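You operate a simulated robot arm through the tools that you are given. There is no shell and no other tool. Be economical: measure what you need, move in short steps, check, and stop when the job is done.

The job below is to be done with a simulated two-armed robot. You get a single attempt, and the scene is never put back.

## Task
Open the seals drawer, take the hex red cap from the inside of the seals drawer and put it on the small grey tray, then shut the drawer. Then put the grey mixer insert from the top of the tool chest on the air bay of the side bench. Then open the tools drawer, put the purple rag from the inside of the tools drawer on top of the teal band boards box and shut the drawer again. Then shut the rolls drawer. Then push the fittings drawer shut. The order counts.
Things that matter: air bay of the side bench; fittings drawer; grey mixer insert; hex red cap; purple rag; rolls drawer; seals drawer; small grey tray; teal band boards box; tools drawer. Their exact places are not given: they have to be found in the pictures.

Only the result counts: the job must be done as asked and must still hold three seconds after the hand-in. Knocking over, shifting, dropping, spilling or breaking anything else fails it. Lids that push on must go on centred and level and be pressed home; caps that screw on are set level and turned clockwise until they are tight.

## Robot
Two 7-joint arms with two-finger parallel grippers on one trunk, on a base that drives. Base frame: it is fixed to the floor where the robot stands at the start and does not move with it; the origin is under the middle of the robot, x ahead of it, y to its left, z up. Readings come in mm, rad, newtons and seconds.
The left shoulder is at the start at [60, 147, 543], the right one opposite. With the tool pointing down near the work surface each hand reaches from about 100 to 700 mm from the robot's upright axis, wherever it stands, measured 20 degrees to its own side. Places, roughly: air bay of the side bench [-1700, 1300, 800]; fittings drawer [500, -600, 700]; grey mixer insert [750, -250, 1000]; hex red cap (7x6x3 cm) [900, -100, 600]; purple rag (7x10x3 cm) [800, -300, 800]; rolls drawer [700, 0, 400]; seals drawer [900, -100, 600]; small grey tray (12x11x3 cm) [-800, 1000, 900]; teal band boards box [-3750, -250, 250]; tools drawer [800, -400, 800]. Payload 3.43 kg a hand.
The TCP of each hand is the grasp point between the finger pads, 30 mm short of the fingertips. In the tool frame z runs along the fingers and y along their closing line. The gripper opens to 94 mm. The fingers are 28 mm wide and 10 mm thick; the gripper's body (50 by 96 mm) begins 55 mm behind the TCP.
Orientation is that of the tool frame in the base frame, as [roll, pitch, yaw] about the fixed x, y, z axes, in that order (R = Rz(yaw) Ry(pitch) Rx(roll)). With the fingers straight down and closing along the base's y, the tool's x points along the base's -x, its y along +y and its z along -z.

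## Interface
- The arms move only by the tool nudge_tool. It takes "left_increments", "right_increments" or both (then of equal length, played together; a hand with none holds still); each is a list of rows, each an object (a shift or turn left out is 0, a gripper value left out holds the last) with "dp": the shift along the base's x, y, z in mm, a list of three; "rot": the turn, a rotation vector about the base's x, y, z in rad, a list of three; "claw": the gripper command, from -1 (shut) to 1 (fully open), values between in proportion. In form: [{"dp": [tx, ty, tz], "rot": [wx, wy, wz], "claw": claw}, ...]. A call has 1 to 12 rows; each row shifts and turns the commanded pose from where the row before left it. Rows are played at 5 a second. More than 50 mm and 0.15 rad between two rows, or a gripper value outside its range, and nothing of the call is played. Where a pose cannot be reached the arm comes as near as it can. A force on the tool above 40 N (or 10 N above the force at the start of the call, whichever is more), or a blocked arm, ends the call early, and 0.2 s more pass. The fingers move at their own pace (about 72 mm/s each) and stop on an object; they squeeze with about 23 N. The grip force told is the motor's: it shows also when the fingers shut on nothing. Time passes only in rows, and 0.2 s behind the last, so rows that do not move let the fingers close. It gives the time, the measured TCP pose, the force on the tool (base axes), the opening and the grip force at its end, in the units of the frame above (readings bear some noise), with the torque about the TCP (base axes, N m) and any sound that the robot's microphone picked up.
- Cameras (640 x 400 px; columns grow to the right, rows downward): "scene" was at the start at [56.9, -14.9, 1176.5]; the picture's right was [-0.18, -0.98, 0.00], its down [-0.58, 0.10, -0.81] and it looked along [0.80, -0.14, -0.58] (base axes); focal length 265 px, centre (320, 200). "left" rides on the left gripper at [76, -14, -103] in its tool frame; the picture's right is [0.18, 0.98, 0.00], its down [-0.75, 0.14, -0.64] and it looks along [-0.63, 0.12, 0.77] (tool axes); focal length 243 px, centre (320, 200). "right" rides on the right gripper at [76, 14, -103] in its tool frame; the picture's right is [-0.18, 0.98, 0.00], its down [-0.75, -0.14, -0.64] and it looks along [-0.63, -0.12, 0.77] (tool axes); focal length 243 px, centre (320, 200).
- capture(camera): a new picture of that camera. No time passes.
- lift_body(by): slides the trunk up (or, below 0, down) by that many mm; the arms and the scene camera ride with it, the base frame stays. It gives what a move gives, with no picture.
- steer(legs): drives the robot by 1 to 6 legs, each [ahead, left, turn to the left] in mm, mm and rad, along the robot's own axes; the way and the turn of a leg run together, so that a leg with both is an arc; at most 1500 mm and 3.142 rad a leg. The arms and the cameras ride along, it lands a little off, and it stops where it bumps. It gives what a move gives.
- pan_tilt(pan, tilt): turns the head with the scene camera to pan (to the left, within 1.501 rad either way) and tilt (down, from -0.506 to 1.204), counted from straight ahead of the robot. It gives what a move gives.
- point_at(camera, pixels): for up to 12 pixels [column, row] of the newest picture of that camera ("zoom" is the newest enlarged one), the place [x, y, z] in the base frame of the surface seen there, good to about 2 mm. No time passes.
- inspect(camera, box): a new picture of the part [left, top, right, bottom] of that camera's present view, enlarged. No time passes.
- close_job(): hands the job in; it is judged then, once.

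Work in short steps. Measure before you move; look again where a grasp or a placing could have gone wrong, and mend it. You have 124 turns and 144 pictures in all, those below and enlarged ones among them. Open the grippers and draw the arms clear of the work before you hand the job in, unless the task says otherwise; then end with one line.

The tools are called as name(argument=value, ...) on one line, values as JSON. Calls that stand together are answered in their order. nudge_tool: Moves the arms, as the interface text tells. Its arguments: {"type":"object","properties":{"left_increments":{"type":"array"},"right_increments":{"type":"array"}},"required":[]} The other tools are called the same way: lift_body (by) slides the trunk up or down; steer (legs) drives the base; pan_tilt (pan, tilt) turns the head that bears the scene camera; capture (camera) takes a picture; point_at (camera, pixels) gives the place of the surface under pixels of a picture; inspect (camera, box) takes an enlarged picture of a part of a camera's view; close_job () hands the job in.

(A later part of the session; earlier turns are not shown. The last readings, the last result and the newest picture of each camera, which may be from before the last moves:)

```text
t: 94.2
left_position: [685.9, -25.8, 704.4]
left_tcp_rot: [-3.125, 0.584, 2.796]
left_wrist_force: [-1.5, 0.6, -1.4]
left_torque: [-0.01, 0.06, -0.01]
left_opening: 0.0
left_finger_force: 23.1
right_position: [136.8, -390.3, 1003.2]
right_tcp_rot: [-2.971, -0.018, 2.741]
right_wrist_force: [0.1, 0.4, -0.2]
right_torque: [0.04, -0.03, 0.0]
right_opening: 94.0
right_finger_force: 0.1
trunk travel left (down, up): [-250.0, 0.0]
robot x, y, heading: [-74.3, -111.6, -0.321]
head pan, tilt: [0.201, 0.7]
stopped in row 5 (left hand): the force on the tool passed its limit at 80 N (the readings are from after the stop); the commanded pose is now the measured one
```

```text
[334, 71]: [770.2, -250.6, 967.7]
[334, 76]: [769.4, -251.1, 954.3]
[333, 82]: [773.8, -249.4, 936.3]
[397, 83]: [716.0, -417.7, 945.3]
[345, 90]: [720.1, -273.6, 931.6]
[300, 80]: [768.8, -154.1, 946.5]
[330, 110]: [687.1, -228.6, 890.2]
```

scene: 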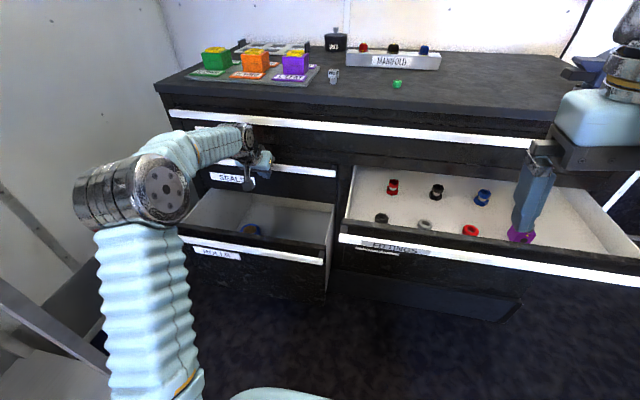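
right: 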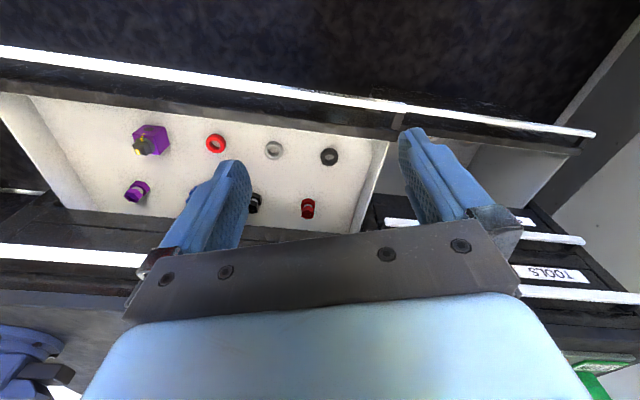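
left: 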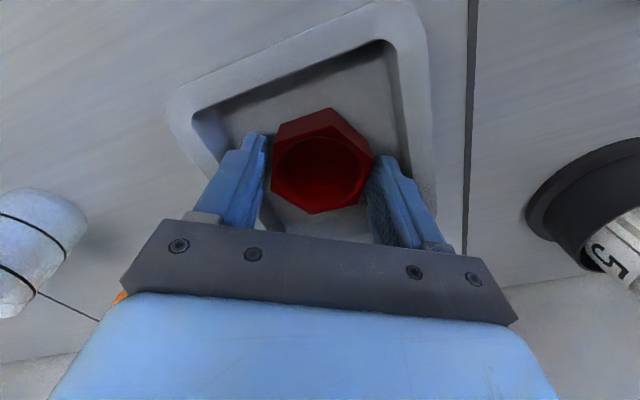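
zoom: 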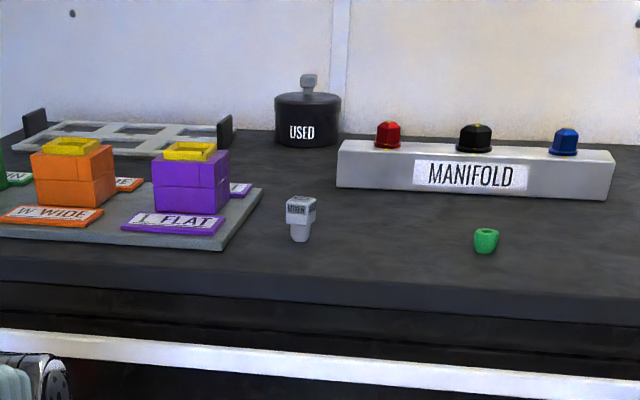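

The insert stands at about (773,-250), from z 932 to ~972. I retract the left hand with smaller steps.

nudge_tool(left_increments=[{"dp": [-30, 10, 0]}, {"dp": [-35, 12, 0]}, {"dp": [-35, 12, 0]}, {"dp": [-35, 12, 20], "rot": [0.038, 0.114, 0]}, {"dp": [-20, 7, 40], "rot": [0.038, 0.114, 0]}, {"dp": [-10, 3, 45], "rot": [0.038, 0.114, 0]}, {"dp": [0, 0, 45], "rot": [0.038, 0.114, 0]}, {"dp": [0, 0, 45], "rot": [0.036, 0.108, 0]}, {"dp": [0, 0, 45]}, {"dp": [0, 0, 40]}, {}])

capture(camera="scene")

```text
t: 96.6
left_position: [511.8, 33.6, 938.6]
left_tcp_rot: [-3.114, -0.01, 2.799]
left_wrist_force: [-0.1, -0.3, 0.4]
left_torque: [0.01, 0.0, -0.02]
left_opening: 0.2
left_finger_force: 23.7
left hand out of reach, approached as far as the arm can: row 9, 10
right_position: [135.2, -392.3, 1002.8]
right_tcp_rot: [-2.971, -0.018, 2.743]
right_wrist_force: [-0.6, 0.2, 0.4]
right_torque: [0.0, 0.01, 0.01]
right_opening: 94.2
right_finger_force: 0.0
trunk travel left (down, up): [-250.0, 0.0]
robot x, y, heading: [-76.1, -113.5, -0.321]
head pan, tilt: [0.201, 0.7]
```

```text
88 pictures are left
```

scene: 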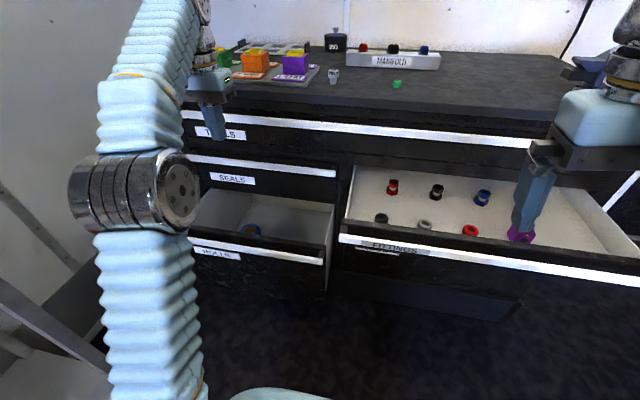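

For reach, I tilt the left hand ~52° forward (fingers down-forward), align with u≈8 and open to ~60 mm, then drive ahead 100 mm.

nudge_tool(left_increments=[{"dp": [-8.4, -25.2, 3], "rot": [-0.0413, -0.1232, 0], "claw": 0.3}, {"dp": [-8.4, -25.2, 3], "rot": [-0.0413, -0.1232, 0]}, {"dp": [-8.4, -25.2, 5], "rot": [-0.0413, -0.1232, 0]}, {"dp": [-8.4, -25.2, 10], "rot": [-0.0413, -0.1232, 0]}, {"dp": [-8.4, -25.2, 15], "rot": [-0.0413, -0.1232, 0]}, {"dp": [-8.4, -25.2, 15], "rot": [-0.0413, -0.1232, 0]}, {"dp": [-8.4, -25.2, 20], "rot": [-0.0413, -0.1232, 0]}, {"dp": [0, 0, 10]}, {}])

steer(legs=[[100, 0, 0]])

capture(camera="left")

capture(camera="scene")

```text
t: 98.6
left_position: [456.9, -141.3, 1019.5]
left_tcp_rot: [-3.136, 0.904, 2.788]
left_wrist_force: [1.3, -0.7, 0.7]
left_torque: [0.01, -0.01, 0.01]
left_opening: 61.2
left_finger_force: 0.1
right_position: [135.7, -391.3, 1003.4]
right_tcp_rot: [-2.971, -0.019, 2.743]
right_wrist_force: [1.0, -0.3, -0.6]
right_torque: [0.01, 0.0, 0.02]
right_opening: 94.0
right_finger_force: 0.0
trunk travel left (down, up): [-250.0, 0.0]
robot x, y, heading: [-67.8, -111.5, -0.32]
head pan, tilt: [0.201, 0.7]
```

```text
t: 99.7
left_position: [554.4, -175.3, 1019.8]
left_tcp_rot: [-3.136, 0.902, 2.786]
left_wrist_force: [-0.5, -0.2, 1.0]
left_torque: [0.01, 0.0, -0.01]
left_opening: 61.2
left_finger_force: 0.1
right_position: [231.8, -424.0, 1003.9]
right_tcp_rot: [-2.969, -0.017, 2.741]
right_wrist_force: [0.0, 0.1, -0.8]
right_torque: [0.0, 0.0, -0.04]
right_opening: 94.0
right_finger_force: 0.2
trunk travel left (down, up): [-250.0, 0.0]
robot x, y, heading: [27.8, -146.3, -0.323]
head pan, tilt: [0.201, 0.7]
```

```text
87 pictures are left
```

left: 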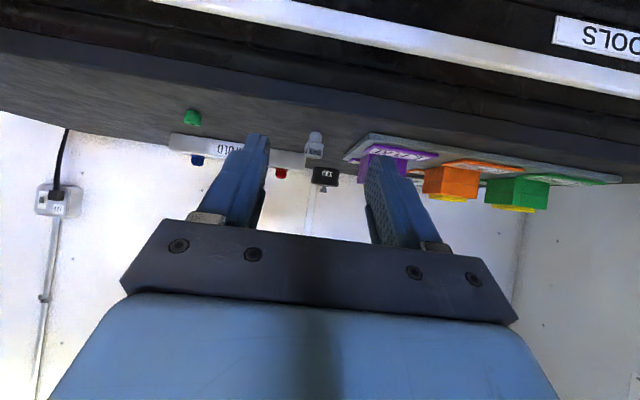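

```text
86 pictures are left
```

scene: 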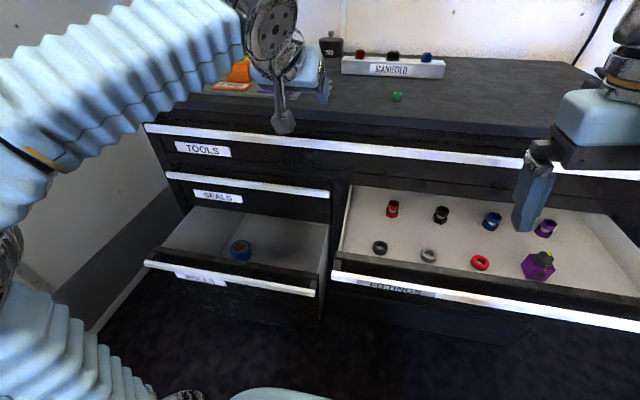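

The insert appears at (314,145) in the left picture. I enlarge and measure it.

inspect(camera="left", box=[260, 110, 380, 185])

point_at(camera="zoom", pixels=[[270, 200], [310, 200], [290, 225], [290, 180], [290, 125], [290, 150], [265, 165], [315, 165], [265, 230], [325, 230]])

```text
5.33 times, centred on (320, 148) of left
```

zoom: 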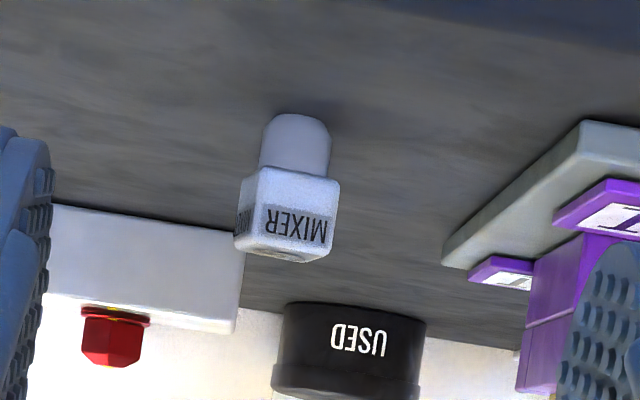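

```text
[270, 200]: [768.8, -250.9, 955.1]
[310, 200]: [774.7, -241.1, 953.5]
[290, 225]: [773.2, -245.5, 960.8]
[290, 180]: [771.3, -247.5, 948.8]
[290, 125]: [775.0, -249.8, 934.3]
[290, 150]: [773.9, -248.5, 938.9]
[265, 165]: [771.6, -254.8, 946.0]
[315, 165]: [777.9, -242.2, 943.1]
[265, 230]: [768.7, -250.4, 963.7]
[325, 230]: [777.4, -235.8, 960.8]
```

The insert has a ~22 mm square head on a round stem, centre ≈ (783,-250), face turned ~60°. I inch the base 15 mm, yaw by −0.15 and advance the open hand most of the way.

steer(legs=[[15, 0, 0]])

nudge_tool(left_increments=[{"dp": [30, -9.5, 0], "rot": [0, 0, -0.05]}, {"dp": [30, -9.5, -5], "rot": [0, 0, -0.05]}, {"dp": [30, -9.5, -10], "rot": [0, 0, -0.05]}, {"dp": [30, -9.5, -15]}, {"dp": [20, -7, -15]}, {}])

capture(camera="left")

capture(camera="scene")

```text
t: 100.5
left_position: [568.7, -179.6, 1019.8]
left_tcp_rot: [-3.136, 0.902, 2.787]
left_wrist_force: [0.0, 0.6, -0.1]
left_torque: [0.01, 0.03, -0.01]
left_opening: 61.2
left_finger_force: 0.1
right_position: [247.0, -427.9, 1003.0]
right_tcp_rot: [-2.971, -0.019, 2.742]
right_wrist_force: [0.0, -0.3, -0.3]
right_torque: [0.01, -0.04, 0.02]
right_opening: 94.3
right_finger_force: 0.1
trunk travel left (down, up): [-250.0, 0.0]
robot x, y, heading: [41.5, -149.3, -0.324]
head pan, tilt: [0.201, 0.7]
```

```text
t: 101.9
left_position: [707.7, -223.0, 973.5]
left_tcp_rot: [-3.136, 0.902, 2.636]
left_wrist_force: [-0.3, -0.2, 0.5]
left_torque: [0.0, 0.0, -0.01]
left_opening: 60.8
left_finger_force: 0.1
right_position: [247.0, -429.2, 1002.7]
right_tcp_rot: [-2.971, -0.018, 2.742]
right_wrist_force: [0.7, 0.3, 0.8]
right_torque: [-0.02, 0.03, 0.01]
right_opening: 94.0
right_finger_force: 0.1
trunk travel left (down, up): [-250.0, 0.0]
robot x, y, heading: [37.4, -148.5, -0.329]
head pan, tilt: [0.201, 0.7]
```

```text
84 pictures are left
```

left: 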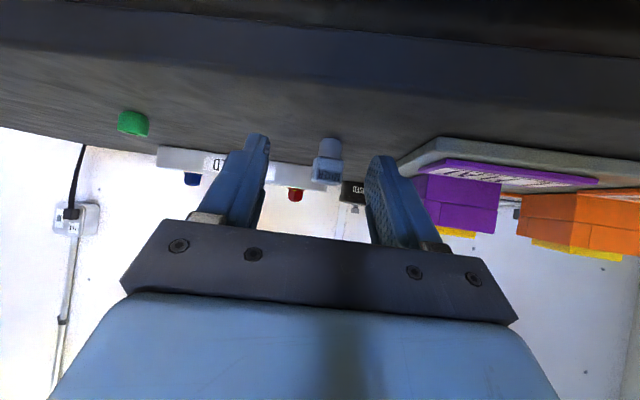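

```text
83 pictures are left
```

scene: 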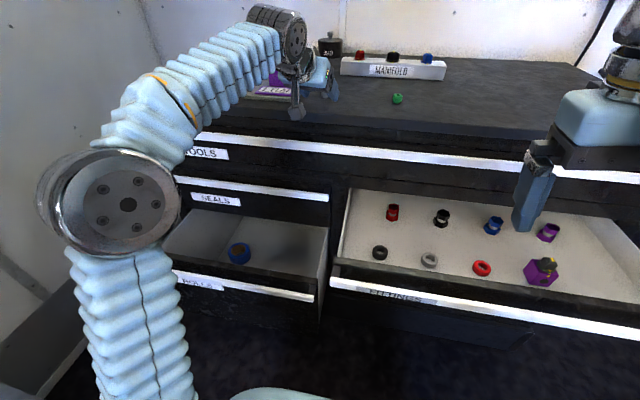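

The insert lies between the fingers ahead. I measure it again for the last approach.

inspect(camera="left", box=[270, 120, 390, 195])

point_at(camera="left", pixels=[[329, 176], [318, 172], [339, 172], [328, 145], [328, 182]])

```text
5.33 times, centred on (330, 158) of left
```

zoom: 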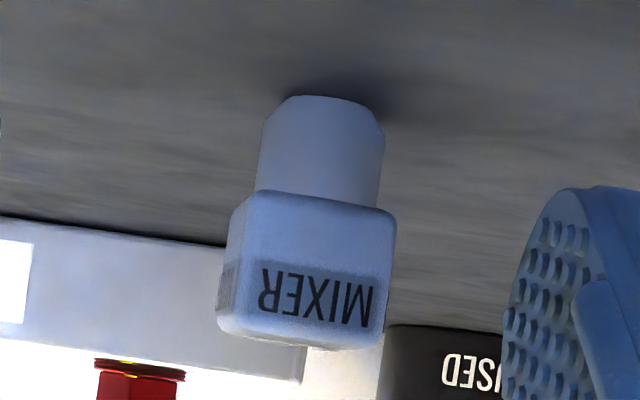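

```text
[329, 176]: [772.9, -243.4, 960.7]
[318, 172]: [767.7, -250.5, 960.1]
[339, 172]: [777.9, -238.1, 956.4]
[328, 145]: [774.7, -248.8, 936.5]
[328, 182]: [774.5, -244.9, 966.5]
```

I shift sideways 12 mm, trim yaw, then advance along the fingers and close.

nudge_tool(left_increments=[{"dp": [6, 10, -4], "rot": [0, 0, -0.04]}, {"dp": [19, -10.2, -3], "rot": [0, 0, -0.04]}, {"dp": [19, -10.2, 0]}, {"dp": [20, -10.5, 0]}, {}])

capture(camera="left")

```text
t: 103.1
left_position: [772.8, -246.4, 967.3]
left_tcp_rot: [-3.136, 0.902, 2.557]
left_wrist_force: [0.5, -0.7, 0.4]
left_torque: [0.0, -0.01, 0.01]
left_opening: 61.1
left_finger_force: 0.1
right_position: [247.8, -429.1, 1003.1]
right_tcp_rot: [-2.972, -0.017, 2.742]
right_wrist_force: [-0.1, 0.7, -0.5]
right_torque: [0.0, 0.03, 0.0]
right_opening: 93.9
right_finger_force: 0.2
trunk travel left (down, up): [-250.0, 0.0]
robot x, y, heading: [41.6, -149.5, -0.324]
head pan, tilt: [0.201, 0.7]
```

```text
81 pictures are left
```

left: 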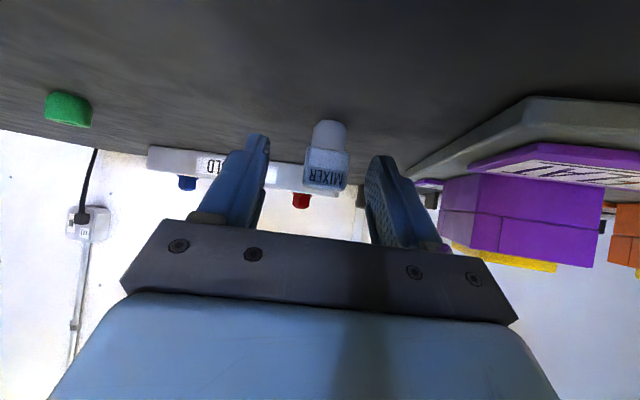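

The head (rows 150–190) lies between the TCP (row 187) and the tips (row 158). I close gently and check.

nudge_tool(left_increments=[{"claw": -0.3}, {"claw": -1}, {"claw": -1}, {"claw": -1}])

capture(camera="left")

```text
t: 104.1
left_position: [774.0, -247.1, 968.0]
left_tcp_rot: [-3.135, 0.903, 2.557]
left_wrist_force: [0.5, 0.8, 0.1]
left_torque: [-0.02, -0.04, 0.0]
left_opening: 23.6
left_finger_force: 23.2
right_position: [247.2, -429.3, 1002.3]
right_tcp_rot: [-2.971, -0.017, 2.741]
right_wrist_force: [-0.2, 0.8, 0.6]
right_torque: [-0.02, 0.03, 0.04]
right_opening: 93.9
right_finger_force: 0.0
trunk travel left (down, up): [-250.0, 0.0]
robot x, y, heading: [39.1, -149.5, -0.326]
head pan, tilt: [0.201, 0.7]
```

```text
80 pictures are left
```

left: 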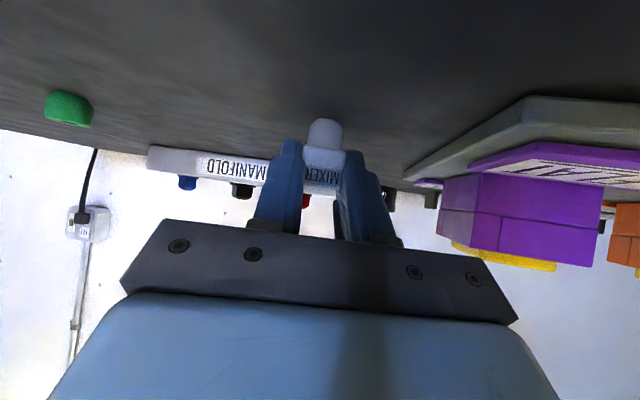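

Gripped (23.6 mm). I lift gently and withdraw over the chest's front edge.

nudge_tool(left_increments=[{"dp": [0, 0, 8]}, {"dp": [-2, 1, 10]}, {"dp": [-10, 3, 12]}, {"dp": [-15, 5, 10]}, {"dp": [-18, 6, 8]}, {"dp": [-18, 6, 5]}, {"dp": [-18, 6, 0]}, {"dp": [-18, 6, 0]}, {"dp": [-18, 6, 0]}, {"dp": [-18, 6, 0]}, {}])

capture(camera="left")

```text
t: 106.5
left_position: [638.2, -201.1, 1019.9]
left_tcp_rot: [-3.137, 0.902, 2.558]
left_wrist_force: [-0.7, 0.3, -1.5]
left_torque: [-0.02, 0.0, 0.0]
left_opening: 23.4
left_finger_force: 23.4
right_position: [247.0, -429.2, 1002.6]
right_tcp_rot: [-2.97, -0.018, 2.741]
right_wrist_force: [0.2, -0.1, 0.6]
right_torque: [0.02, 0.0, 0.01]
right_opening: 94.1
right_finger_force: 0.1
trunk travel left (down, up): [-250.0, 0.0]
robot x, y, heading: [38.0, -152.3, -0.325]
head pan, tilt: [0.201, 0.7]
```

```text
79 pictures are left
```

left: 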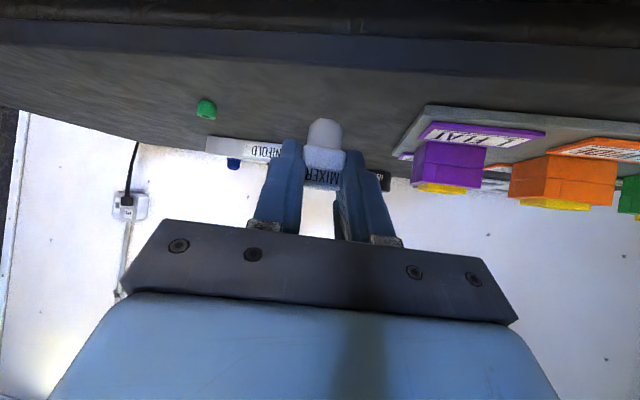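

Held well. I pull the hand in 130 mm, back off from the chest and turn left to face the bench, then drive left.

nudge_tool(left_increments=[{"dp": [-20, 6.7, 0]}, {"dp": [-20, 6.7, 0]}, {"dp": [-20, 6.7, 0]}, {"dp": [-20, 6.7, 0]}, {"dp": [-20, 6.7, 0]}, {"dp": [-20, 6.7, 0]}, {}])

steer(legs=[[-300, 0, 0], [0, 0, 1.571], [0, 700, 0], [0, 900, 0]])

pan_tilt(pan=0.0, tilt=0.45)

capture(camera="scene")

```text
t: 108.1
left_position: [519.6, -158.7, 1018.6]
left_tcp_rot: [-3.136, 0.901, 2.559]
left_wrist_force: [-0.6, -0.4, -0.3]
left_torque: [-0.03, 0.01, 0.02]
left_opening: 23.2
left_finger_force: 22.9
right_position: [246.5, -428.1, 1002.8]
right_tcp_rot: [-2.97, -0.017, 2.742]
right_wrist_force: [-0.3, 0.2, 0.5]
right_torque: [-0.01, 0.02, -0.03]
right_opening: 94.2
right_finger_force: 0.0
trunk travel left (down, up): [-250.0, 0.0]
robot x, y, heading: [37.1, -149.7, -0.321]
head pan, tilt: [0.201, 0.7]
```

```text
t: 121.7
left_position: [-1735.0, 908.0, 1019.2]
left_tcp_rot: [-3.137, 0.902, -2.149]
left_wrist_force: [0.8, 1.0, -0.6]
left_torque: [-0.01, 0.01, -0.01]
left_opening: 23.4
left_finger_force: 22.8
right_position: [-1462.6, 637.0, 1003.2]
right_tcp_rot: [-2.97, -0.017, -1.964]
right_wrist_force: [0.7, 0.3, -0.3]
right_torque: [-0.01, 0.01, 0.01]
right_opening: 93.8
right_finger_force: 0.1
trunk travel left (down, up): [-250.0, 0.0]
robot x, y, heading: [-1737.6, 426.3, 1.252]
head pan, tilt: [0.201, 0.7]
```

```text
t: 122.4
left_position: [-1735.1, 907.2, 1018.4]
left_tcp_rot: [-3.137, 0.902, -2.149]
left_wrist_force: [-0.1, 0.0, -0.8]
left_torque: [-0.05, 0.02, -0.01]
left_opening: 23.3
left_finger_force: 23.4
right_position: [-1462.4, 636.1, 1002.6]
right_tcp_rot: [-2.971, -0.017, -1.966]
right_wrist_force: [0.2, 0.1, 0.1]
right_torque: [-0.01, 0.02, 0.0]
right_opening: 94.0
right_finger_force: 0.1
trunk travel left (down, up): [-250.0, 0.0]
robot x, y, heading: [-1740.8, 425.5, 1.254]
head pan, tilt: [0.0, 0.45]
```

```text
78 pictures are left
```

scene: 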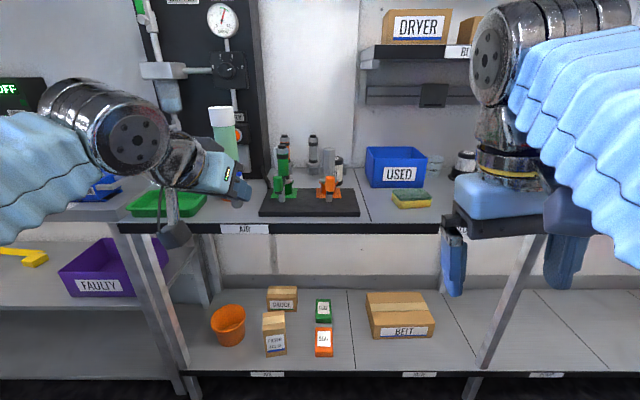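

The label AIR is at (245,229); its bay holds a black board at (310,200) and a green tray at (165,203). I enlarge to find a free spot.

inspect(camera="scene", box=[100, 90, 460, 270])

point_at(camera="scene", pixels=[[240, 212], [240, 205], [225, 215], [128, 222], [358, 218], [365, 190], [262, 205], [340, 205], [205, 212], [245, 229], [340, 170]])

```text
1.78 times, centred on (280, 180) of scene
```

zoom: 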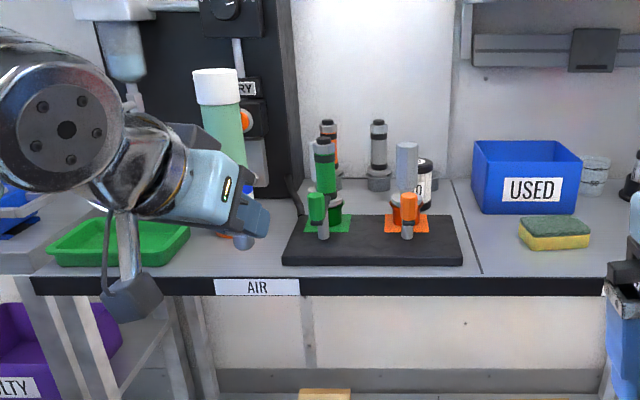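

```text
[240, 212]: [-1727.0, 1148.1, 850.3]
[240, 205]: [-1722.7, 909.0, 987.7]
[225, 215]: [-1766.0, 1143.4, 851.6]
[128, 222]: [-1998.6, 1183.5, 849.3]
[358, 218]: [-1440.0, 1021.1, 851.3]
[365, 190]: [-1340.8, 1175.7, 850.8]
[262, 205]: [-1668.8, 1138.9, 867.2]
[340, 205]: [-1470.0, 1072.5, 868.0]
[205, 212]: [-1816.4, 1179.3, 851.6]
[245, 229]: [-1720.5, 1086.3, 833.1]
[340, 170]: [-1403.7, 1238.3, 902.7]
```

A free strip lies between the green tray and the black board, around (-1740,1150). I drive left 150 mm for a clearer view and alignment.

steer(legs=[[0, 150, 0]])

capture(camera="scene")

inspect(camera="scene", box=[180, 120, 420, 260])

```text
t: 123.8
left_position: [-1877.0, 953.5, 1018.3]
left_tcp_rot: [-3.138, 0.903, -2.147]
left_wrist_force: [-0.2, 0.4, 0.8]
left_torque: [0.01, 0.01, 0.01]
left_opening: 23.2
left_finger_force: 22.9
right_position: [-1603.7, 684.1, 1003.3]
right_tcp_rot: [-2.969, -0.018, -1.961]
right_wrist_force: [-0.4, -0.3, -0.1]
right_torque: [-0.01, 0.03, 0.0]
right_opening: 94.0
right_finger_force: 0.0
trunk travel left (down, up): [-250.0, 0.0]
robot x, y, heading: [-1881.2, 475.4, 1.253]
head pan, tilt: [0.0, 0.45]
```

```text
76 pictures are left
```

scene: 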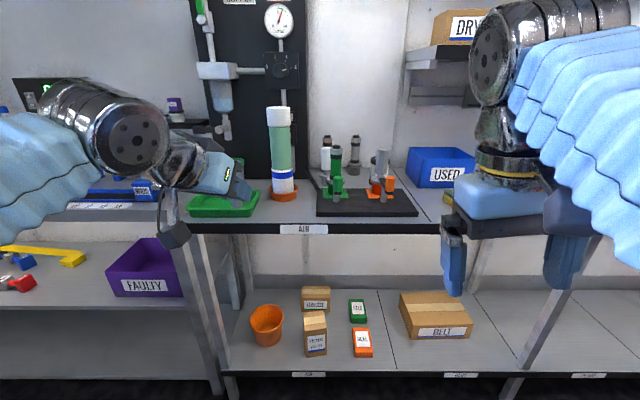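

```text
2.67 times, centred on (300, 190) of scene
```

zoom: 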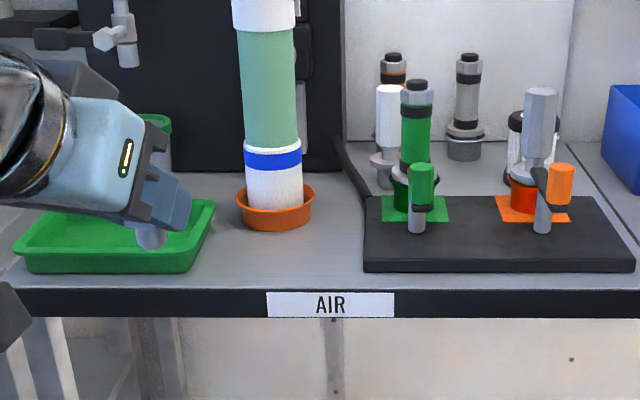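

Free bench lies at zoom (290,255), in front of the orange dish. I measure.

point_at(camera="zoom", pixels=[[290, 255], [320, 235], [275, 229], [312, 205], [365, 262], [205, 262], [290, 280], [150, 235], [268, 110], [415, 175]])

```text
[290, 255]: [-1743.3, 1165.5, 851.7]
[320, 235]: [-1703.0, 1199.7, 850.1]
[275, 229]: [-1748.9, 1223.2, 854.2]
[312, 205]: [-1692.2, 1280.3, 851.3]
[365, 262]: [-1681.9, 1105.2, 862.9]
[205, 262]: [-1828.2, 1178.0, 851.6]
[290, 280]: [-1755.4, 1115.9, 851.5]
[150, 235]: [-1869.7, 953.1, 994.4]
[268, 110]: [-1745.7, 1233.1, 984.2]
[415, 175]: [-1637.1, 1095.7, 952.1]
```

I move the insert over the free spot (-1734,1160) at height first.

nudge_tool(left_increments=[{"dp": [17.3, 24.9, 0]}, {"dp": [17.3, 24.9, 0]}, {"dp": [17.3, 24.9, 0]}, {"dp": [17.3, 24.9, 0]}, {"dp": [17.3, 24.9, 0]}, {"dp": [17.3, 24.9, 0]}, {"dp": [17.3, 24.9, 0]}, {"dp": [17.3, 24.9, 0]}, {}])

inspect(camera="scene", box=[180, 120, 420, 260])

capture(camera="left")

```text
t: 125.8
left_position: [-1738.8, 1151.7, 1018.1]
left_tcp_rot: [-3.136, 0.901, -2.147]
left_wrist_force: [0.0, 0.0, -0.4]
left_torque: [0.03, 0.01, -0.01]
left_opening: 23.6
left_finger_force: 23.2
right_position: [-1604.1, 684.1, 1003.8]
right_tcp_rot: [-2.971, -0.016, -1.963]
right_wrist_force: [-0.1, -0.3, -0.7]
right_torque: [0.0, 0.02, 0.01]
right_opening: 94.0
right_finger_force: 0.0
trunk travel left (down, up): [-250.0, 0.0]
robot x, y, heading: [-1881.8, 476.0, 1.255]
head pan, tilt: [0.0, 0.45]
```

```text
2.67 times, centred on (300, 190) of scene
```

zoom: 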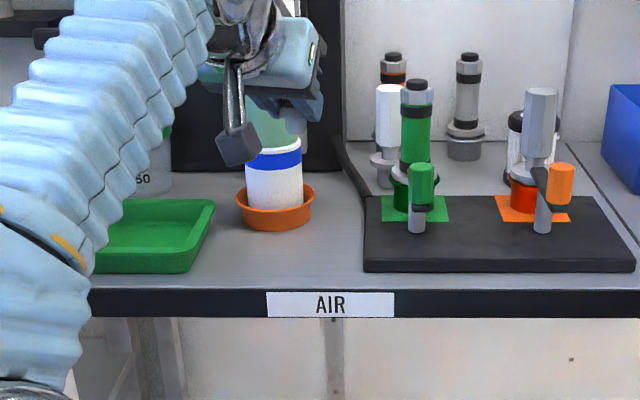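

```text
73 pictures are left
```

left: 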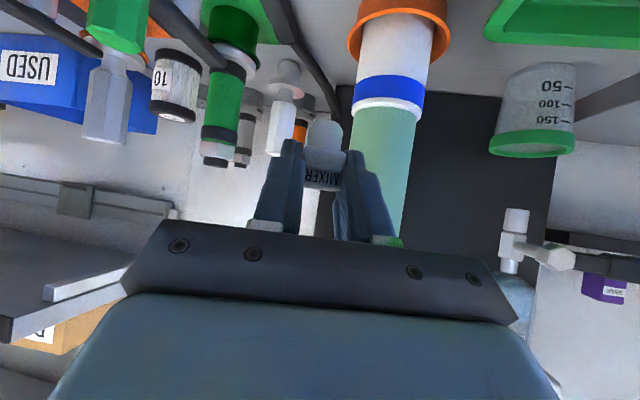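

Clear of the bottle. I lower to just above the bench (z≈890).

nudge_tool(left_increments=[{"dp": [0, 0, -25]}, {"dp": [0, 0, -25]}, {"dp": [0, 0, -25]}, {"dp": [0, 0, -25]}, {"dp": [0, 0, -18]}, {"dp": [0, 0, -9]}, {}])

inspect(camera="left", box=[220, 60, 440, 200])

point_at(camera="zoom", pixels=[[300, 180], [300, 192], [300, 205], [270, 175], [330, 175], [300, 165], [300, 150]])

```text
t: 127.4
left_position: [-1738.1, 1153.4, 893.1]
left_tcp_rot: [-3.136, 0.902, -2.144]
left_wrist_force: [-0.1, 0.0, 0.0]
left_torque: [-0.02, -0.01, -0.01]
left_opening: 23.1
left_finger_force: 23.0
right_position: [-1603.7, 684.4, 1002.9]
right_tcp_rot: [-2.972, -0.017, -1.962]
right_wrist_force: [0.0, 0.5, 0.5]
right_torque: [-0.03, -0.01, -0.04]
right_opening: 94.0
right_finger_force: 0.1
trunk travel left (down, up): [-250.0, 0.0]
robot x, y, heading: [-1877.9, 473.2, 1.256]
head pan, tilt: [0.0, 0.45]
```

```text
2.86 times, centred on (330, 130) of left
```

zoom: 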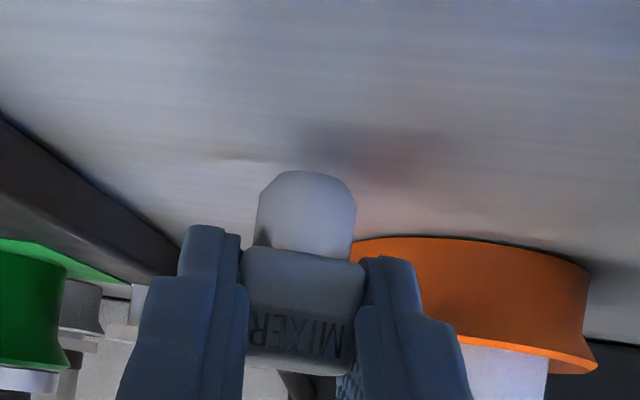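

```text
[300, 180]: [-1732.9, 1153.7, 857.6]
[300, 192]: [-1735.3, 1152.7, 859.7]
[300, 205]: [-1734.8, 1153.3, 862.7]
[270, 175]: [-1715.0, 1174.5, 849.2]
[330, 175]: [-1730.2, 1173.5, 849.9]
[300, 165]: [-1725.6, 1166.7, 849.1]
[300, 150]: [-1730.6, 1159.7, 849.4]
```

The stem's bottom is about 6 mm above the bench (849.5). I lower 6 mm and open gently.

nudge_tool(left_increments=[{"dp": [0, 0, -3]}, {"dp": [0, 0, -3]}, {}])

inspect(camera="left", box=[220, 60, 440, 200])

```text
t: 128.2
left_position: [-1738.6, 1151.6, 887.4]
left_tcp_rot: [-3.137, 0.901, -2.146]
left_wrist_force: [-0.3, 1.8, 4.0]
left_torque: [0.13, 0.0, 0.02]
left_opening: 23.3
left_finger_force: 23.2
right_position: [-1604.7, 683.0, 1002.2]
right_tcp_rot: [-2.971, -0.017, -1.96]
right_wrist_force: [-0.1, -0.8, -0.5]
right_torque: [0.0, 0.01, 0.0]
right_opening: 94.3
right_finger_force: 0.1
trunk travel left (down, up): [-250.0, 0.0]
robot x, y, heading: [-1882.0, 474.1, 1.253]
head pan, tilt: [0.0, 0.45]
```

```text
2.86 times, centred on (330, 130) of left
```

zoom: 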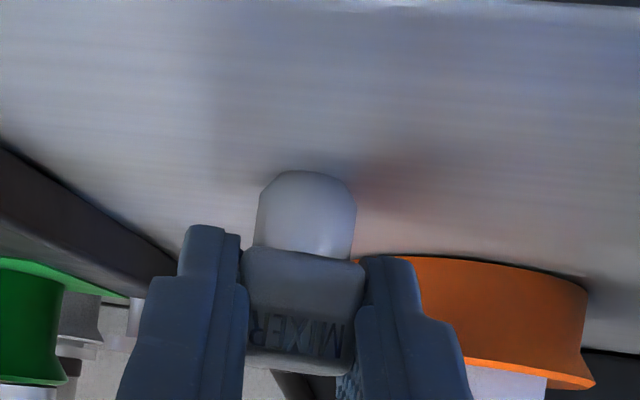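

A 4 N upward force: it stands on the bench. I open gradually and withdraw straight back along the hand.

nudge_tool(left_increments=[{"claw": -0.3}, {"claw": 0.0}, {"claw": 0.3}, {}, {"dp": [-8, -12.5, 0]}, {"dp": [-10.5, -16.5, 1]}, {"dp": [-10.5, -16.5, 3]}, {"dp": [-10.5, -16.5, 5]}, {"dp": [-10.5, -16.5, 15]}, {"dp": [-10.5, -16.5, 15]}, {"dp": [-10.5, -16.5, 15]}, {}])

inspect(camera="scene", box=[180, 120, 420, 260])

capture(camera="left")

```text
t: 130.8
left_position: [-1809.7, 1042.9, 938.9]
left_tcp_rot: [-3.136, 0.901, -2.147]
left_wrist_force: [-0.4, 0.3, -0.9]
left_torque: [0.02, -0.01, 0.0]
left_opening: 61.2
left_finger_force: 0.0
right_position: [-1604.3, 684.3, 1002.9]
right_tcp_rot: [-2.971, -0.018, -1.962]
right_wrist_force: [0.5, -0.7, 0.2]
right_torque: [-0.01, 0.01, 0.01]
right_opening: 94.3
right_finger_force: 0.1
trunk travel left (down, up): [-250.0, 0.0]
robot x, y, heading: [-1882.4, 474.2, 1.252]
head pan, tilt: [0.0, 0.45]
```

```text
2.67 times, centred on (300, 190) of scene
```

zoom: 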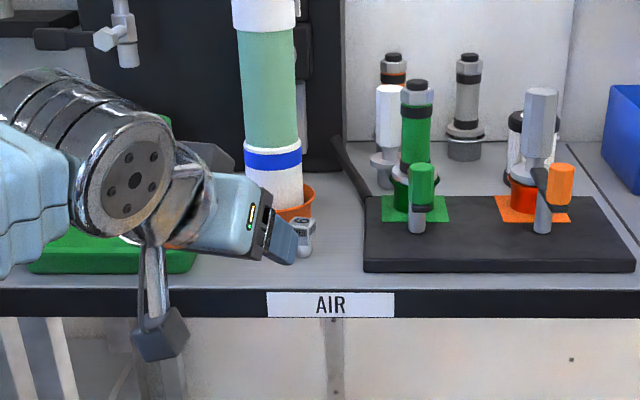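

```text
69 pictures are left
```

left: 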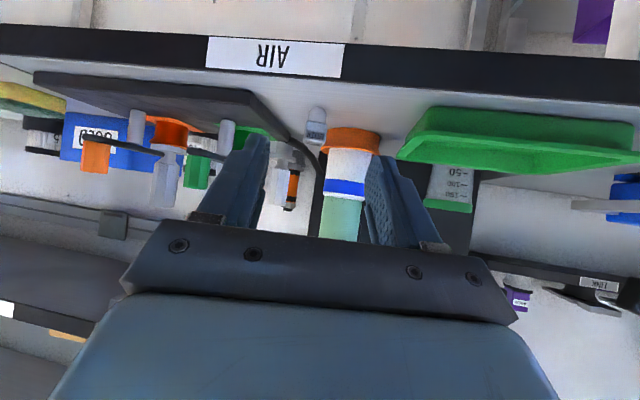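

The insert stands upright on the air bay (zoom (303,235)). I drive right along the bench and verify the cap in the tray on the way.

steer(legs=[[0, -850, 0]])

inspect(camera="scene", box=[160, 100, 480, 260])

```text
t: 135.2
left_position: [-1011.6, 775.7, 939.1]
left_tcp_rot: [-3.137, 0.901, -2.16]
left_wrist_force: [-0.3, 0.0, -0.5]
left_torque: [-0.02, -0.03, 0.01]
left_opening: 61.1
left_finger_force: 0.0
right_position: [-811.2, 414.6, 1002.7]
right_tcp_rot: [-2.97, -0.018, -1.979]
right_wrist_force: [0.1, -0.1, -0.2]
right_torque: [0.03, 0.0, 0.04]
right_opening: 94.0
right_finger_force: 0.2
trunk travel left (down, up): [-250.0, 0.0]
robot x, y, heading: [-1092.3, 209.2, 1.235]
head pan, tilt: [0.0, 0.45]
```

```text
2.00 times, centred on (320, 180) of scene
```

zoom: 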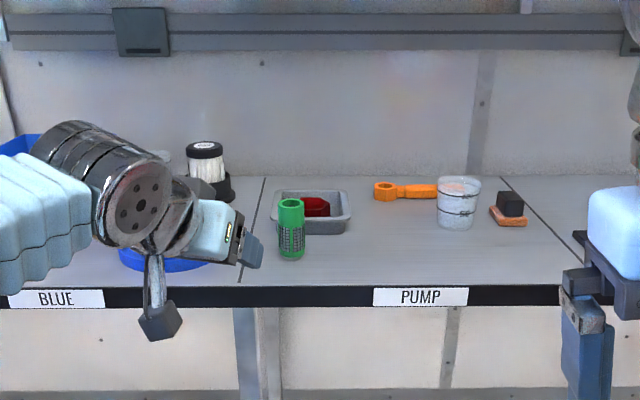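

The cap is in the tray and the bottle stands. I return to the chest, further right for the tools drawer.

steer(legs=[[0, 0, -1.558], [880, -140, 0]])

pan_tilt(pan=0.0, tilt=0.6)

capture(camera="scene")

```text
t: 143.7
left_position: [270.8, -280.9, 939.9]
left_tcp_rot: [-3.137, 0.9, 2.556]
left_wrist_force: [0.1, 0.1, -0.1]
left_torque: [-0.02, 0.02, 0.04]
left_opening: 61.2
left_finger_force: 0.0
right_position: [-89.5, -481.2, 1003.0]
right_tcp_rot: [-2.971, -0.017, 2.739]
right_wrist_force: [0.2, 0.4, -0.4]
right_torque: [-0.01, 0.0, -0.02]
right_opening: 94.0
right_finger_force: 0.0
trunk travel left (down, up): [-250.0, 0.0]
robot x, y, heading: [-296.8, -206.1, -0.324]
head pan, tilt: [0.0, 0.45]
```

```text
t: 144.4
left_position: [270.7, -280.3, 940.2]
left_tcp_rot: [-3.136, 0.9, 2.555]
left_wrist_force: [-0.5, 0.0, 0.5]
left_torque: [0.01, 0.0, -0.02]
left_opening: 61.3
left_finger_force: 0.0
right_position: [-89.8, -481.8, 1002.9]
right_tcp_rot: [-2.97, -0.02, 2.739]
right_wrist_force: [-0.3, 0.5, -0.2]
right_torque: [-0.02, -0.03, 0.02]
right_opening: 93.9
right_finger_force: 0.1
trunk travel left (down, up): [-250.0, 0.0]
robot x, y, heading: [-295.9, -201.3, -0.327]
head pan, tilt: [0.0, 0.6]
```

```text
67 pictures are left
```

scene: 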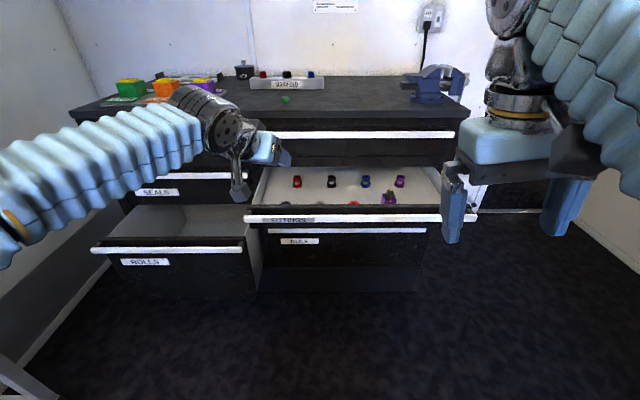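

I measure the tools bar's visible part and right end.

point_at(camera="scene", pixels=[[300, 135], [450, 134], [380, 132], [380, 137], [350, 135], [280, 135], [350, 142]])

```text
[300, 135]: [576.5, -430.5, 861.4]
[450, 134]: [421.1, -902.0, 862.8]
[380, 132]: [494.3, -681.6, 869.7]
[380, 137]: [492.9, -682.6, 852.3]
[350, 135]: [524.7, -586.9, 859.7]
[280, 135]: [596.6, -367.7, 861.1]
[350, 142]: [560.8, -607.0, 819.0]
```

Tools bar: depth 683, z 850–871, centred near u≈-141. I turn the left hand horizontal with fingers closing vertically, at z≈861.

nudge_tool(left_increments=[{"dp": [1.8, 5.3, -5], "rot": [0, 0, 0.132], "claw": 1}, {"dp": [1.8, 5.3, -5], "rot": [0, 0, 0.132]}, {"dp": [1.8, 5.3, -10], "rot": [-0.0426, -0.1272, 0]}, {"dp": [1.8, 5.3, -10], "rot": [-0.0426, -0.1272, 0]}, {"dp": [1.8, 5.3, -10], "rot": [-0.0426, -0.1272, 0]}, {"dp": [1.8, 5.3, -10], "rot": [-0.0426, -0.1272, 0]}, {"dp": [1.8, 5.3, -10], "rot": [-0.0426, -0.1272, 0]}, {"dp": [0, 0, -10], "rot": [0.1354, -0.0453, 0]}, {"dp": [0, 0, -9], "rot": [0.1354, -0.0453, 0]}, {"rot": [0.1354, -0.0453, 0]}, {"rot": [0.1354, -0.0453, 0]}, {"rot": [0.1354, -0.0453, 0]}])

nudge_tool(left_increments=[{"rot": [0.1354, -0.0453, 0]}, {"rot": [0.1354, -0.0453, 0]}, {"rot": [0.1354, -0.0453, 0]}, {"rot": [0.1354, -0.0453, 0]}, {"rot": [0.1354, -0.0453, 0]}, {"rot": [0.1354, -0.0453, 0]}, {}])

capture(camera="scene")

```text
t: 147.0
left_position: [282.7, -243.4, 861.7]
left_tcp_rot: [1.575, 0.854, 1.245]
left_wrist_force: [-0.6, -1.1, -0.5]
left_torque: [0.0, -0.02, 0.01]
left_opening: 94.1
left_finger_force: 0.1
right_position: [-90.4, -483.7, 1002.5]
right_tcp_rot: [-2.971, -0.017, 2.737]
right_wrist_force: [-0.2, -0.4, 0.2]
right_torque: [0.02, 0.0, -0.01]
right_opening: 94.0
right_finger_force: 0.0
trunk travel left (down, up): [-250.0, 0.0]
robot x, y, heading: [-297.7, -201.1, -0.329]
head pan, tilt: [0.0, 0.6]
```

```text
t: 148.6
left_position: [283.1, -242.7, 861.0]
left_tcp_rot: [1.577, -0.002, 1.246]
left_wrist_force: [0.5, 0.1, -0.5]
left_torque: [-0.04, -0.01, -0.02]
left_opening: 94.0
left_finger_force: 0.0
right_position: [-89.7, -481.6, 1003.0]
right_tcp_rot: [-2.97, -0.018, 2.738]
right_wrist_force: [-0.2, -0.3, 0.0]
right_torque: [0.0, 0.02, 0.01]
right_opening: 93.9
right_finger_force: 0.1
trunk travel left (down, up): [-250.0, 0.0]
robot x, y, heading: [-296.6, -203.7, -0.323]
head pan, tilt: [0.0, 0.6]
```

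```text
66 pictures are left
```

scene: 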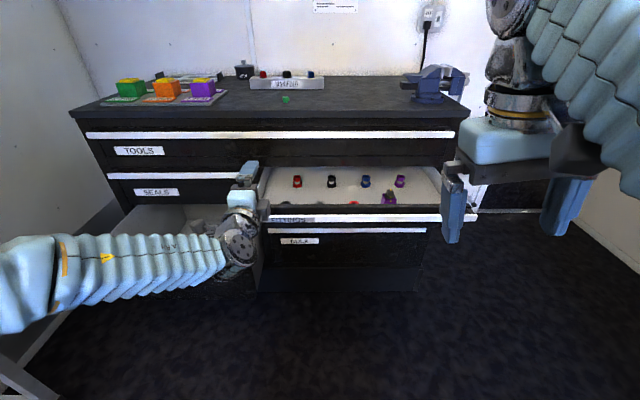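

The hand is level before the bar (u≈-140, z 861). I drive 117 mm ahead and then advance the hand to just short of the bar.

steer(legs=[[117, 0, 0]])

nudge_tool(left_increments=[{"dp": [28.4, -9.5, 0]}, {"dp": [28.4, -9.5, 0]}, {"dp": [28.4, -9.5, 0]}, {"dp": [28.4, -9.5, 0]}, {"dp": [28.4, -9.5, 0]}, {}])

capture(camera="left")

```text
t: 149.8
left_position: [394.3, -280.0, 859.8]
left_tcp_rot: [1.576, -0.001, 1.245]
left_wrist_force: [-0.5, -1.0, -0.3]
left_torque: [0.02, 0.04, 0.04]
left_opening: 94.0
left_finger_force: 0.1
right_position: [20.1, -519.5, 1003.0]
right_tcp_rot: [-2.971, -0.018, 2.738]
right_wrist_force: [0.7, 0.6, 0.7]
right_torque: [0.05, -0.01, -0.01]
right_opening: 94.0
right_finger_force: 0.0
trunk travel left (down, up): [-250.0, 0.0]
robot x, y, heading: [-185.1, -242.6, -0.327]
head pan, tilt: [0.0, 0.6]
```

```text
t: 151.2
left_position: [536.7, -325.4, 861.3]
left_tcp_rot: [1.577, 0.001, 1.245]
left_wrist_force: [-0.9, 0.1, 0.8]
left_torque: [0.01, 0.0, 0.02]
left_opening: 94.1
left_finger_force: 0.1
right_position: [20.6, -519.0, 1002.6]
right_tcp_rot: [-2.971, -0.016, 2.736]
right_wrist_force: [0.9, 0.6, -0.5]
right_torque: [0.0, 0.0, -0.01]
right_opening: 93.9
right_finger_force: 0.0
trunk travel left (down, up): [-250.0, 0.0]
robot x, y, heading: [-185.7, -241.4, -0.325]
head pan, tilt: [0.0, 0.6]
```

```text
65 pictures are left
```

left: 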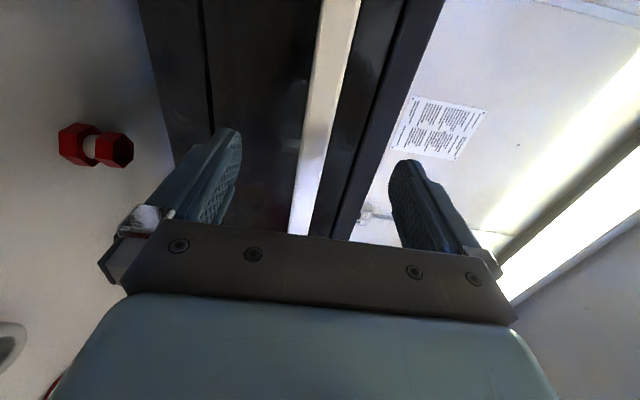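

The bar is centred between the fingers. I advance 72 mm, close, then pull 200 mm.

nudge_tool(left_increments=[{"dp": [22.8, -7.6, 0]}, {"dp": [22.8, -7.6, 0]}, {"dp": [22.8, -7.6, 0]}, {"claw": -1}, {"claw": -1}, {"claw": -1}])

nudge_tool(left_increments=[{"dp": [-19, 6.35, 0]}, {"dp": [-19, 6.35, 0]}, {"dp": [-19, 6.35, 0]}, {"dp": [-19, 6.35, 0]}, {"dp": [-19, 6.35, 0]}, {"dp": [-19, 6.35, 0]}, {"dp": [-19, 6.35, 0]}, {"dp": [-19, 6.35, 0]}, {"dp": [-19, 6.35, 0]}, {"dp": [-19, 6.35, 0]}, {}])

capture(camera="scene")

```text
t: 152.6
left_position: [604.8, -351.2, 859.0]
left_tcp_rot: [1.576, -0.001, 1.245]
left_wrist_force: [0.2, -0.1, -0.5]
left_torque: [-0.04, -0.04, -0.08]
left_opening: 26.4
left_finger_force: 41.6
right_position: [22.1, -518.3, 1004.0]
right_tcp_rot: [-2.971, -0.018, 2.738]
right_wrist_force: [-0.6, 0.1, -0.6]
right_torque: [0.01, 0.0, -0.03]
right_opening: 94.0
right_finger_force: 0.1
trunk travel left (down, up): [-250.0, 0.0]
robot x, y, heading: [-189.9, -244.9, -0.33]
head pan, tilt: [0.0, 0.6]
```

```text
t: 155.0
left_position: [415.7, -288.4, 859.8]
left_tcp_rot: [1.583, 0.001, 1.246]
left_wrist_force: [1.2, 3.2, -28.8]
left_torque: [0.13, -0.06, 0.5]
left_opening: 26.6
left_finger_force: 45.0
right_position: [23.2, -519.9, 1001.3]
right_tcp_rot: [-2.971, -0.02, 2.737]
right_wrist_force: [1.2, -0.2, 0.3]
right_torque: [-0.03, -0.01, 0.0]
right_opening: 93.8
right_finger_force: 0.1
trunk travel left (down, up): [-250.0, 0.0]
robot x, y, heading: [-182.8, -241.2, -0.329]
head pan, tilt: [0.0, 0.6]
```

```text
64 pictures are left
```

scene: 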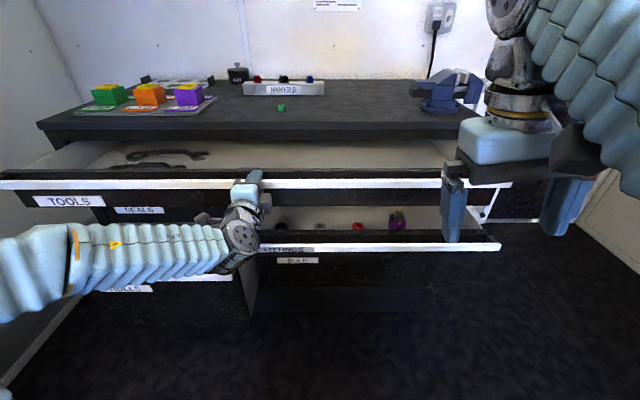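

The drawer is out 200 mm. I pull another 80 mm for access.

nudge_tool(left_increments=[{"dp": [-19, 6.35, 0]}, {"dp": [-19, 6.35, 0]}, {"dp": [-19, 6.35, 0]}, {"dp": [-19, 6.35, 0]}, {}])

pan_tilt(pan=0.0, tilt=0.9)

capture(camera="scene")

```text
t: 156.2
left_position: [338.3, -263.0, 858.8]
left_tcp_rot: [1.579, 0.0, 1.242]
left_wrist_force: [2.4, 1.3, -30.9]
left_torque: [-0.26, -0.03, 0.1]
left_opening: 26.5
left_finger_force: 45.2
right_position: [22.5, -519.7, 1002.6]
right_tcp_rot: [-2.969, -0.019, 2.738]
right_wrist_force: [-0.2, -0.2, -0.1]
right_torque: [-0.01, 0.0, 0.03]
right_opening: 93.9
right_finger_force: 0.1
trunk travel left (down, up): [-250.0, 0.0]
robot x, y, heading: [-187.9, -235.3, -0.325]
head pan, tilt: [0.0, 0.6]
```

```text
t: 157.0
left_position: [340.2, -261.7, 859.1]
left_tcp_rot: [1.579, -0.001, 1.242]
left_wrist_force: [1.3, 0.8, -30.2]
left_torque: [-0.22, -0.02, -0.58]
left_opening: 26.4
left_finger_force: 45.4
right_position: [21.6, -520.7, 1002.2]
right_tcp_rot: [-2.97, -0.02, 2.738]
right_wrist_force: [0.2, 0.9, 0.0]
right_torque: [-0.01, 0.02, -0.02]
right_opening: 94.0
right_finger_force: 0.0
trunk travel left (down, up): [-250.0, 0.0]
robot x, y, heading: [-183.7, -242.2, -0.33]
head pan, tilt: [0.0, 0.901]
```

```text
63 pictures are left
```

scene: 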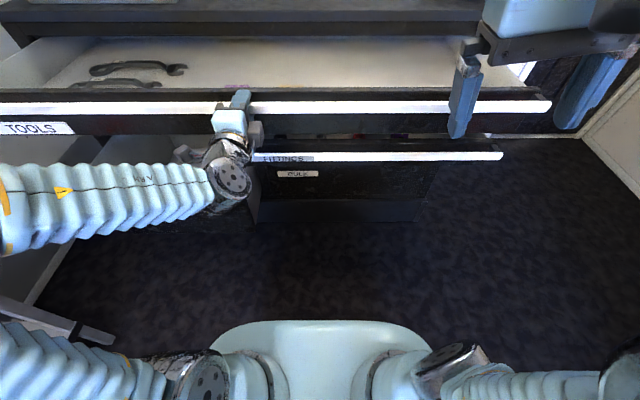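

A purple strip shows at (238,86) behind the front. I release, back off, and turn the hand back to pointing down.

nudge_tool(left_increments=[{"claw": 1}, {"claw": 1}, {"dp": [-28, 9.5, 0]}, {"dp": [-28, 9.5, 0]}, {"dp": [0, 0, 10], "rot": [-0.0552, 0.1089, 0.0863]}, {"dp": [0, 0, 10], "rot": [-0.0552, 0.1089, 0.0863]}, {"dp": [0, 0, 10], "rot": [-0.0552, 0.1089, 0.0863]}, {"dp": [0, 0, 10], "rot": [-0.0552, 0.1089, 0.0863]}, {"dp": [0, 0, 10], "rot": [-0.0552, 0.1089, 0.0863]}, {"dp": [0, 0, 10], "rot": [-0.0552, 0.1089, 0.0863]}, {"dp": [0, 0, 15], "rot": [-0.0552, 0.1089, 0.0863]}, {"dp": [0, 0, 15], "rot": [-0.0552, 0.1089, 0.0863]}])

nudge_tool(left_increments=[{"dp": [0, 0, 10], "rot": [-0.0552, 0.1089, 0.0863]}, {"dp": [0, 0, 10], "rot": [-0.0552, 0.1089, 0.0863]}, {"dp": [0, 0, 10], "rot": [-0.0552, 0.1089, 0.0863]}, {"dp": [0, 0, 10], "rot": [-0.0552, 0.1089, 0.0863]}, {"dp": [0, 0, 10], "rot": [-0.0552, 0.1089, 0.0863]}, {"dp": [0, 0, 10], "rot": [-0.0552, 0.1089, 0.0863]}, {}])

capture(camera="left")

```text
t: 159.6
left_position: [285.4, -248.1, 957.4]
left_tcp_rot: [2.491, 0.338, 2.162]
left_wrist_force: [-0.3, 0.0, 0.2]
left_torque: [0.0, -0.03, -0.04]
left_opening: 94.1
left_finger_force: 0.1
left hand out of reach, approached as far as the arm can: row 4
right_position: [21.1, -520.2, 1002.5]
right_tcp_rot: [-2.972, -0.017, 2.739]
right_wrist_force: [0.2, -0.3, 0.3]
right_torque: [-0.03, 0.01, -0.01]
right_opening: 94.1
right_finger_force: 0.1
trunk travel left (down, up): [-250.0, 0.0]
robot x, y, heading: [-188.8, -240.4, -0.324]
head pan, tilt: [0.0, 0.901]
```

```text
t: 161.2
left_position: [272.4, -225.0, 1004.5]
left_tcp_rot: [3.059, 0.074, 2.749]
left_wrist_force: [-0.3, -0.2, 0.5]
left_torque: [-0.05, -0.04, 0.02]
left_opening: 94.0
left_finger_force: 0.0
left hand out of reach, approached as far as the arm can: row 5, 6
right_position: [21.9, -519.3, 1003.1]
right_tcp_rot: [-2.972, -0.018, 2.738]
right_wrist_force: [-0.5, 1.1, 0.3]
right_torque: [-0.01, -0.03, 0.01]
right_opening: 94.0
right_finger_force: 0.0
trunk travel left (down, up): [-250.0, 0.0]
robot x, y, heading: [-183.9, -243.2, -0.327]
head pan, tilt: [0.0, 0.901]
```

```text
62 pictures are left
```

left: 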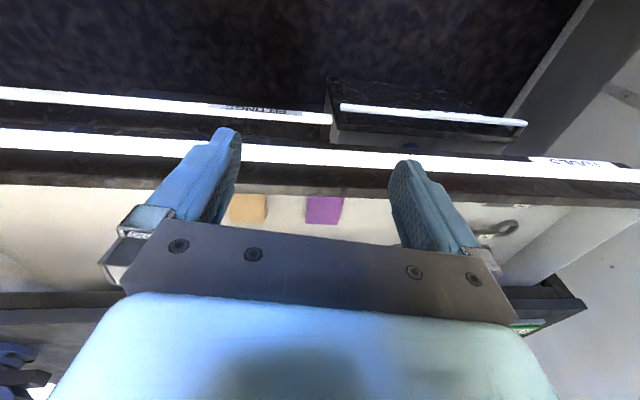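

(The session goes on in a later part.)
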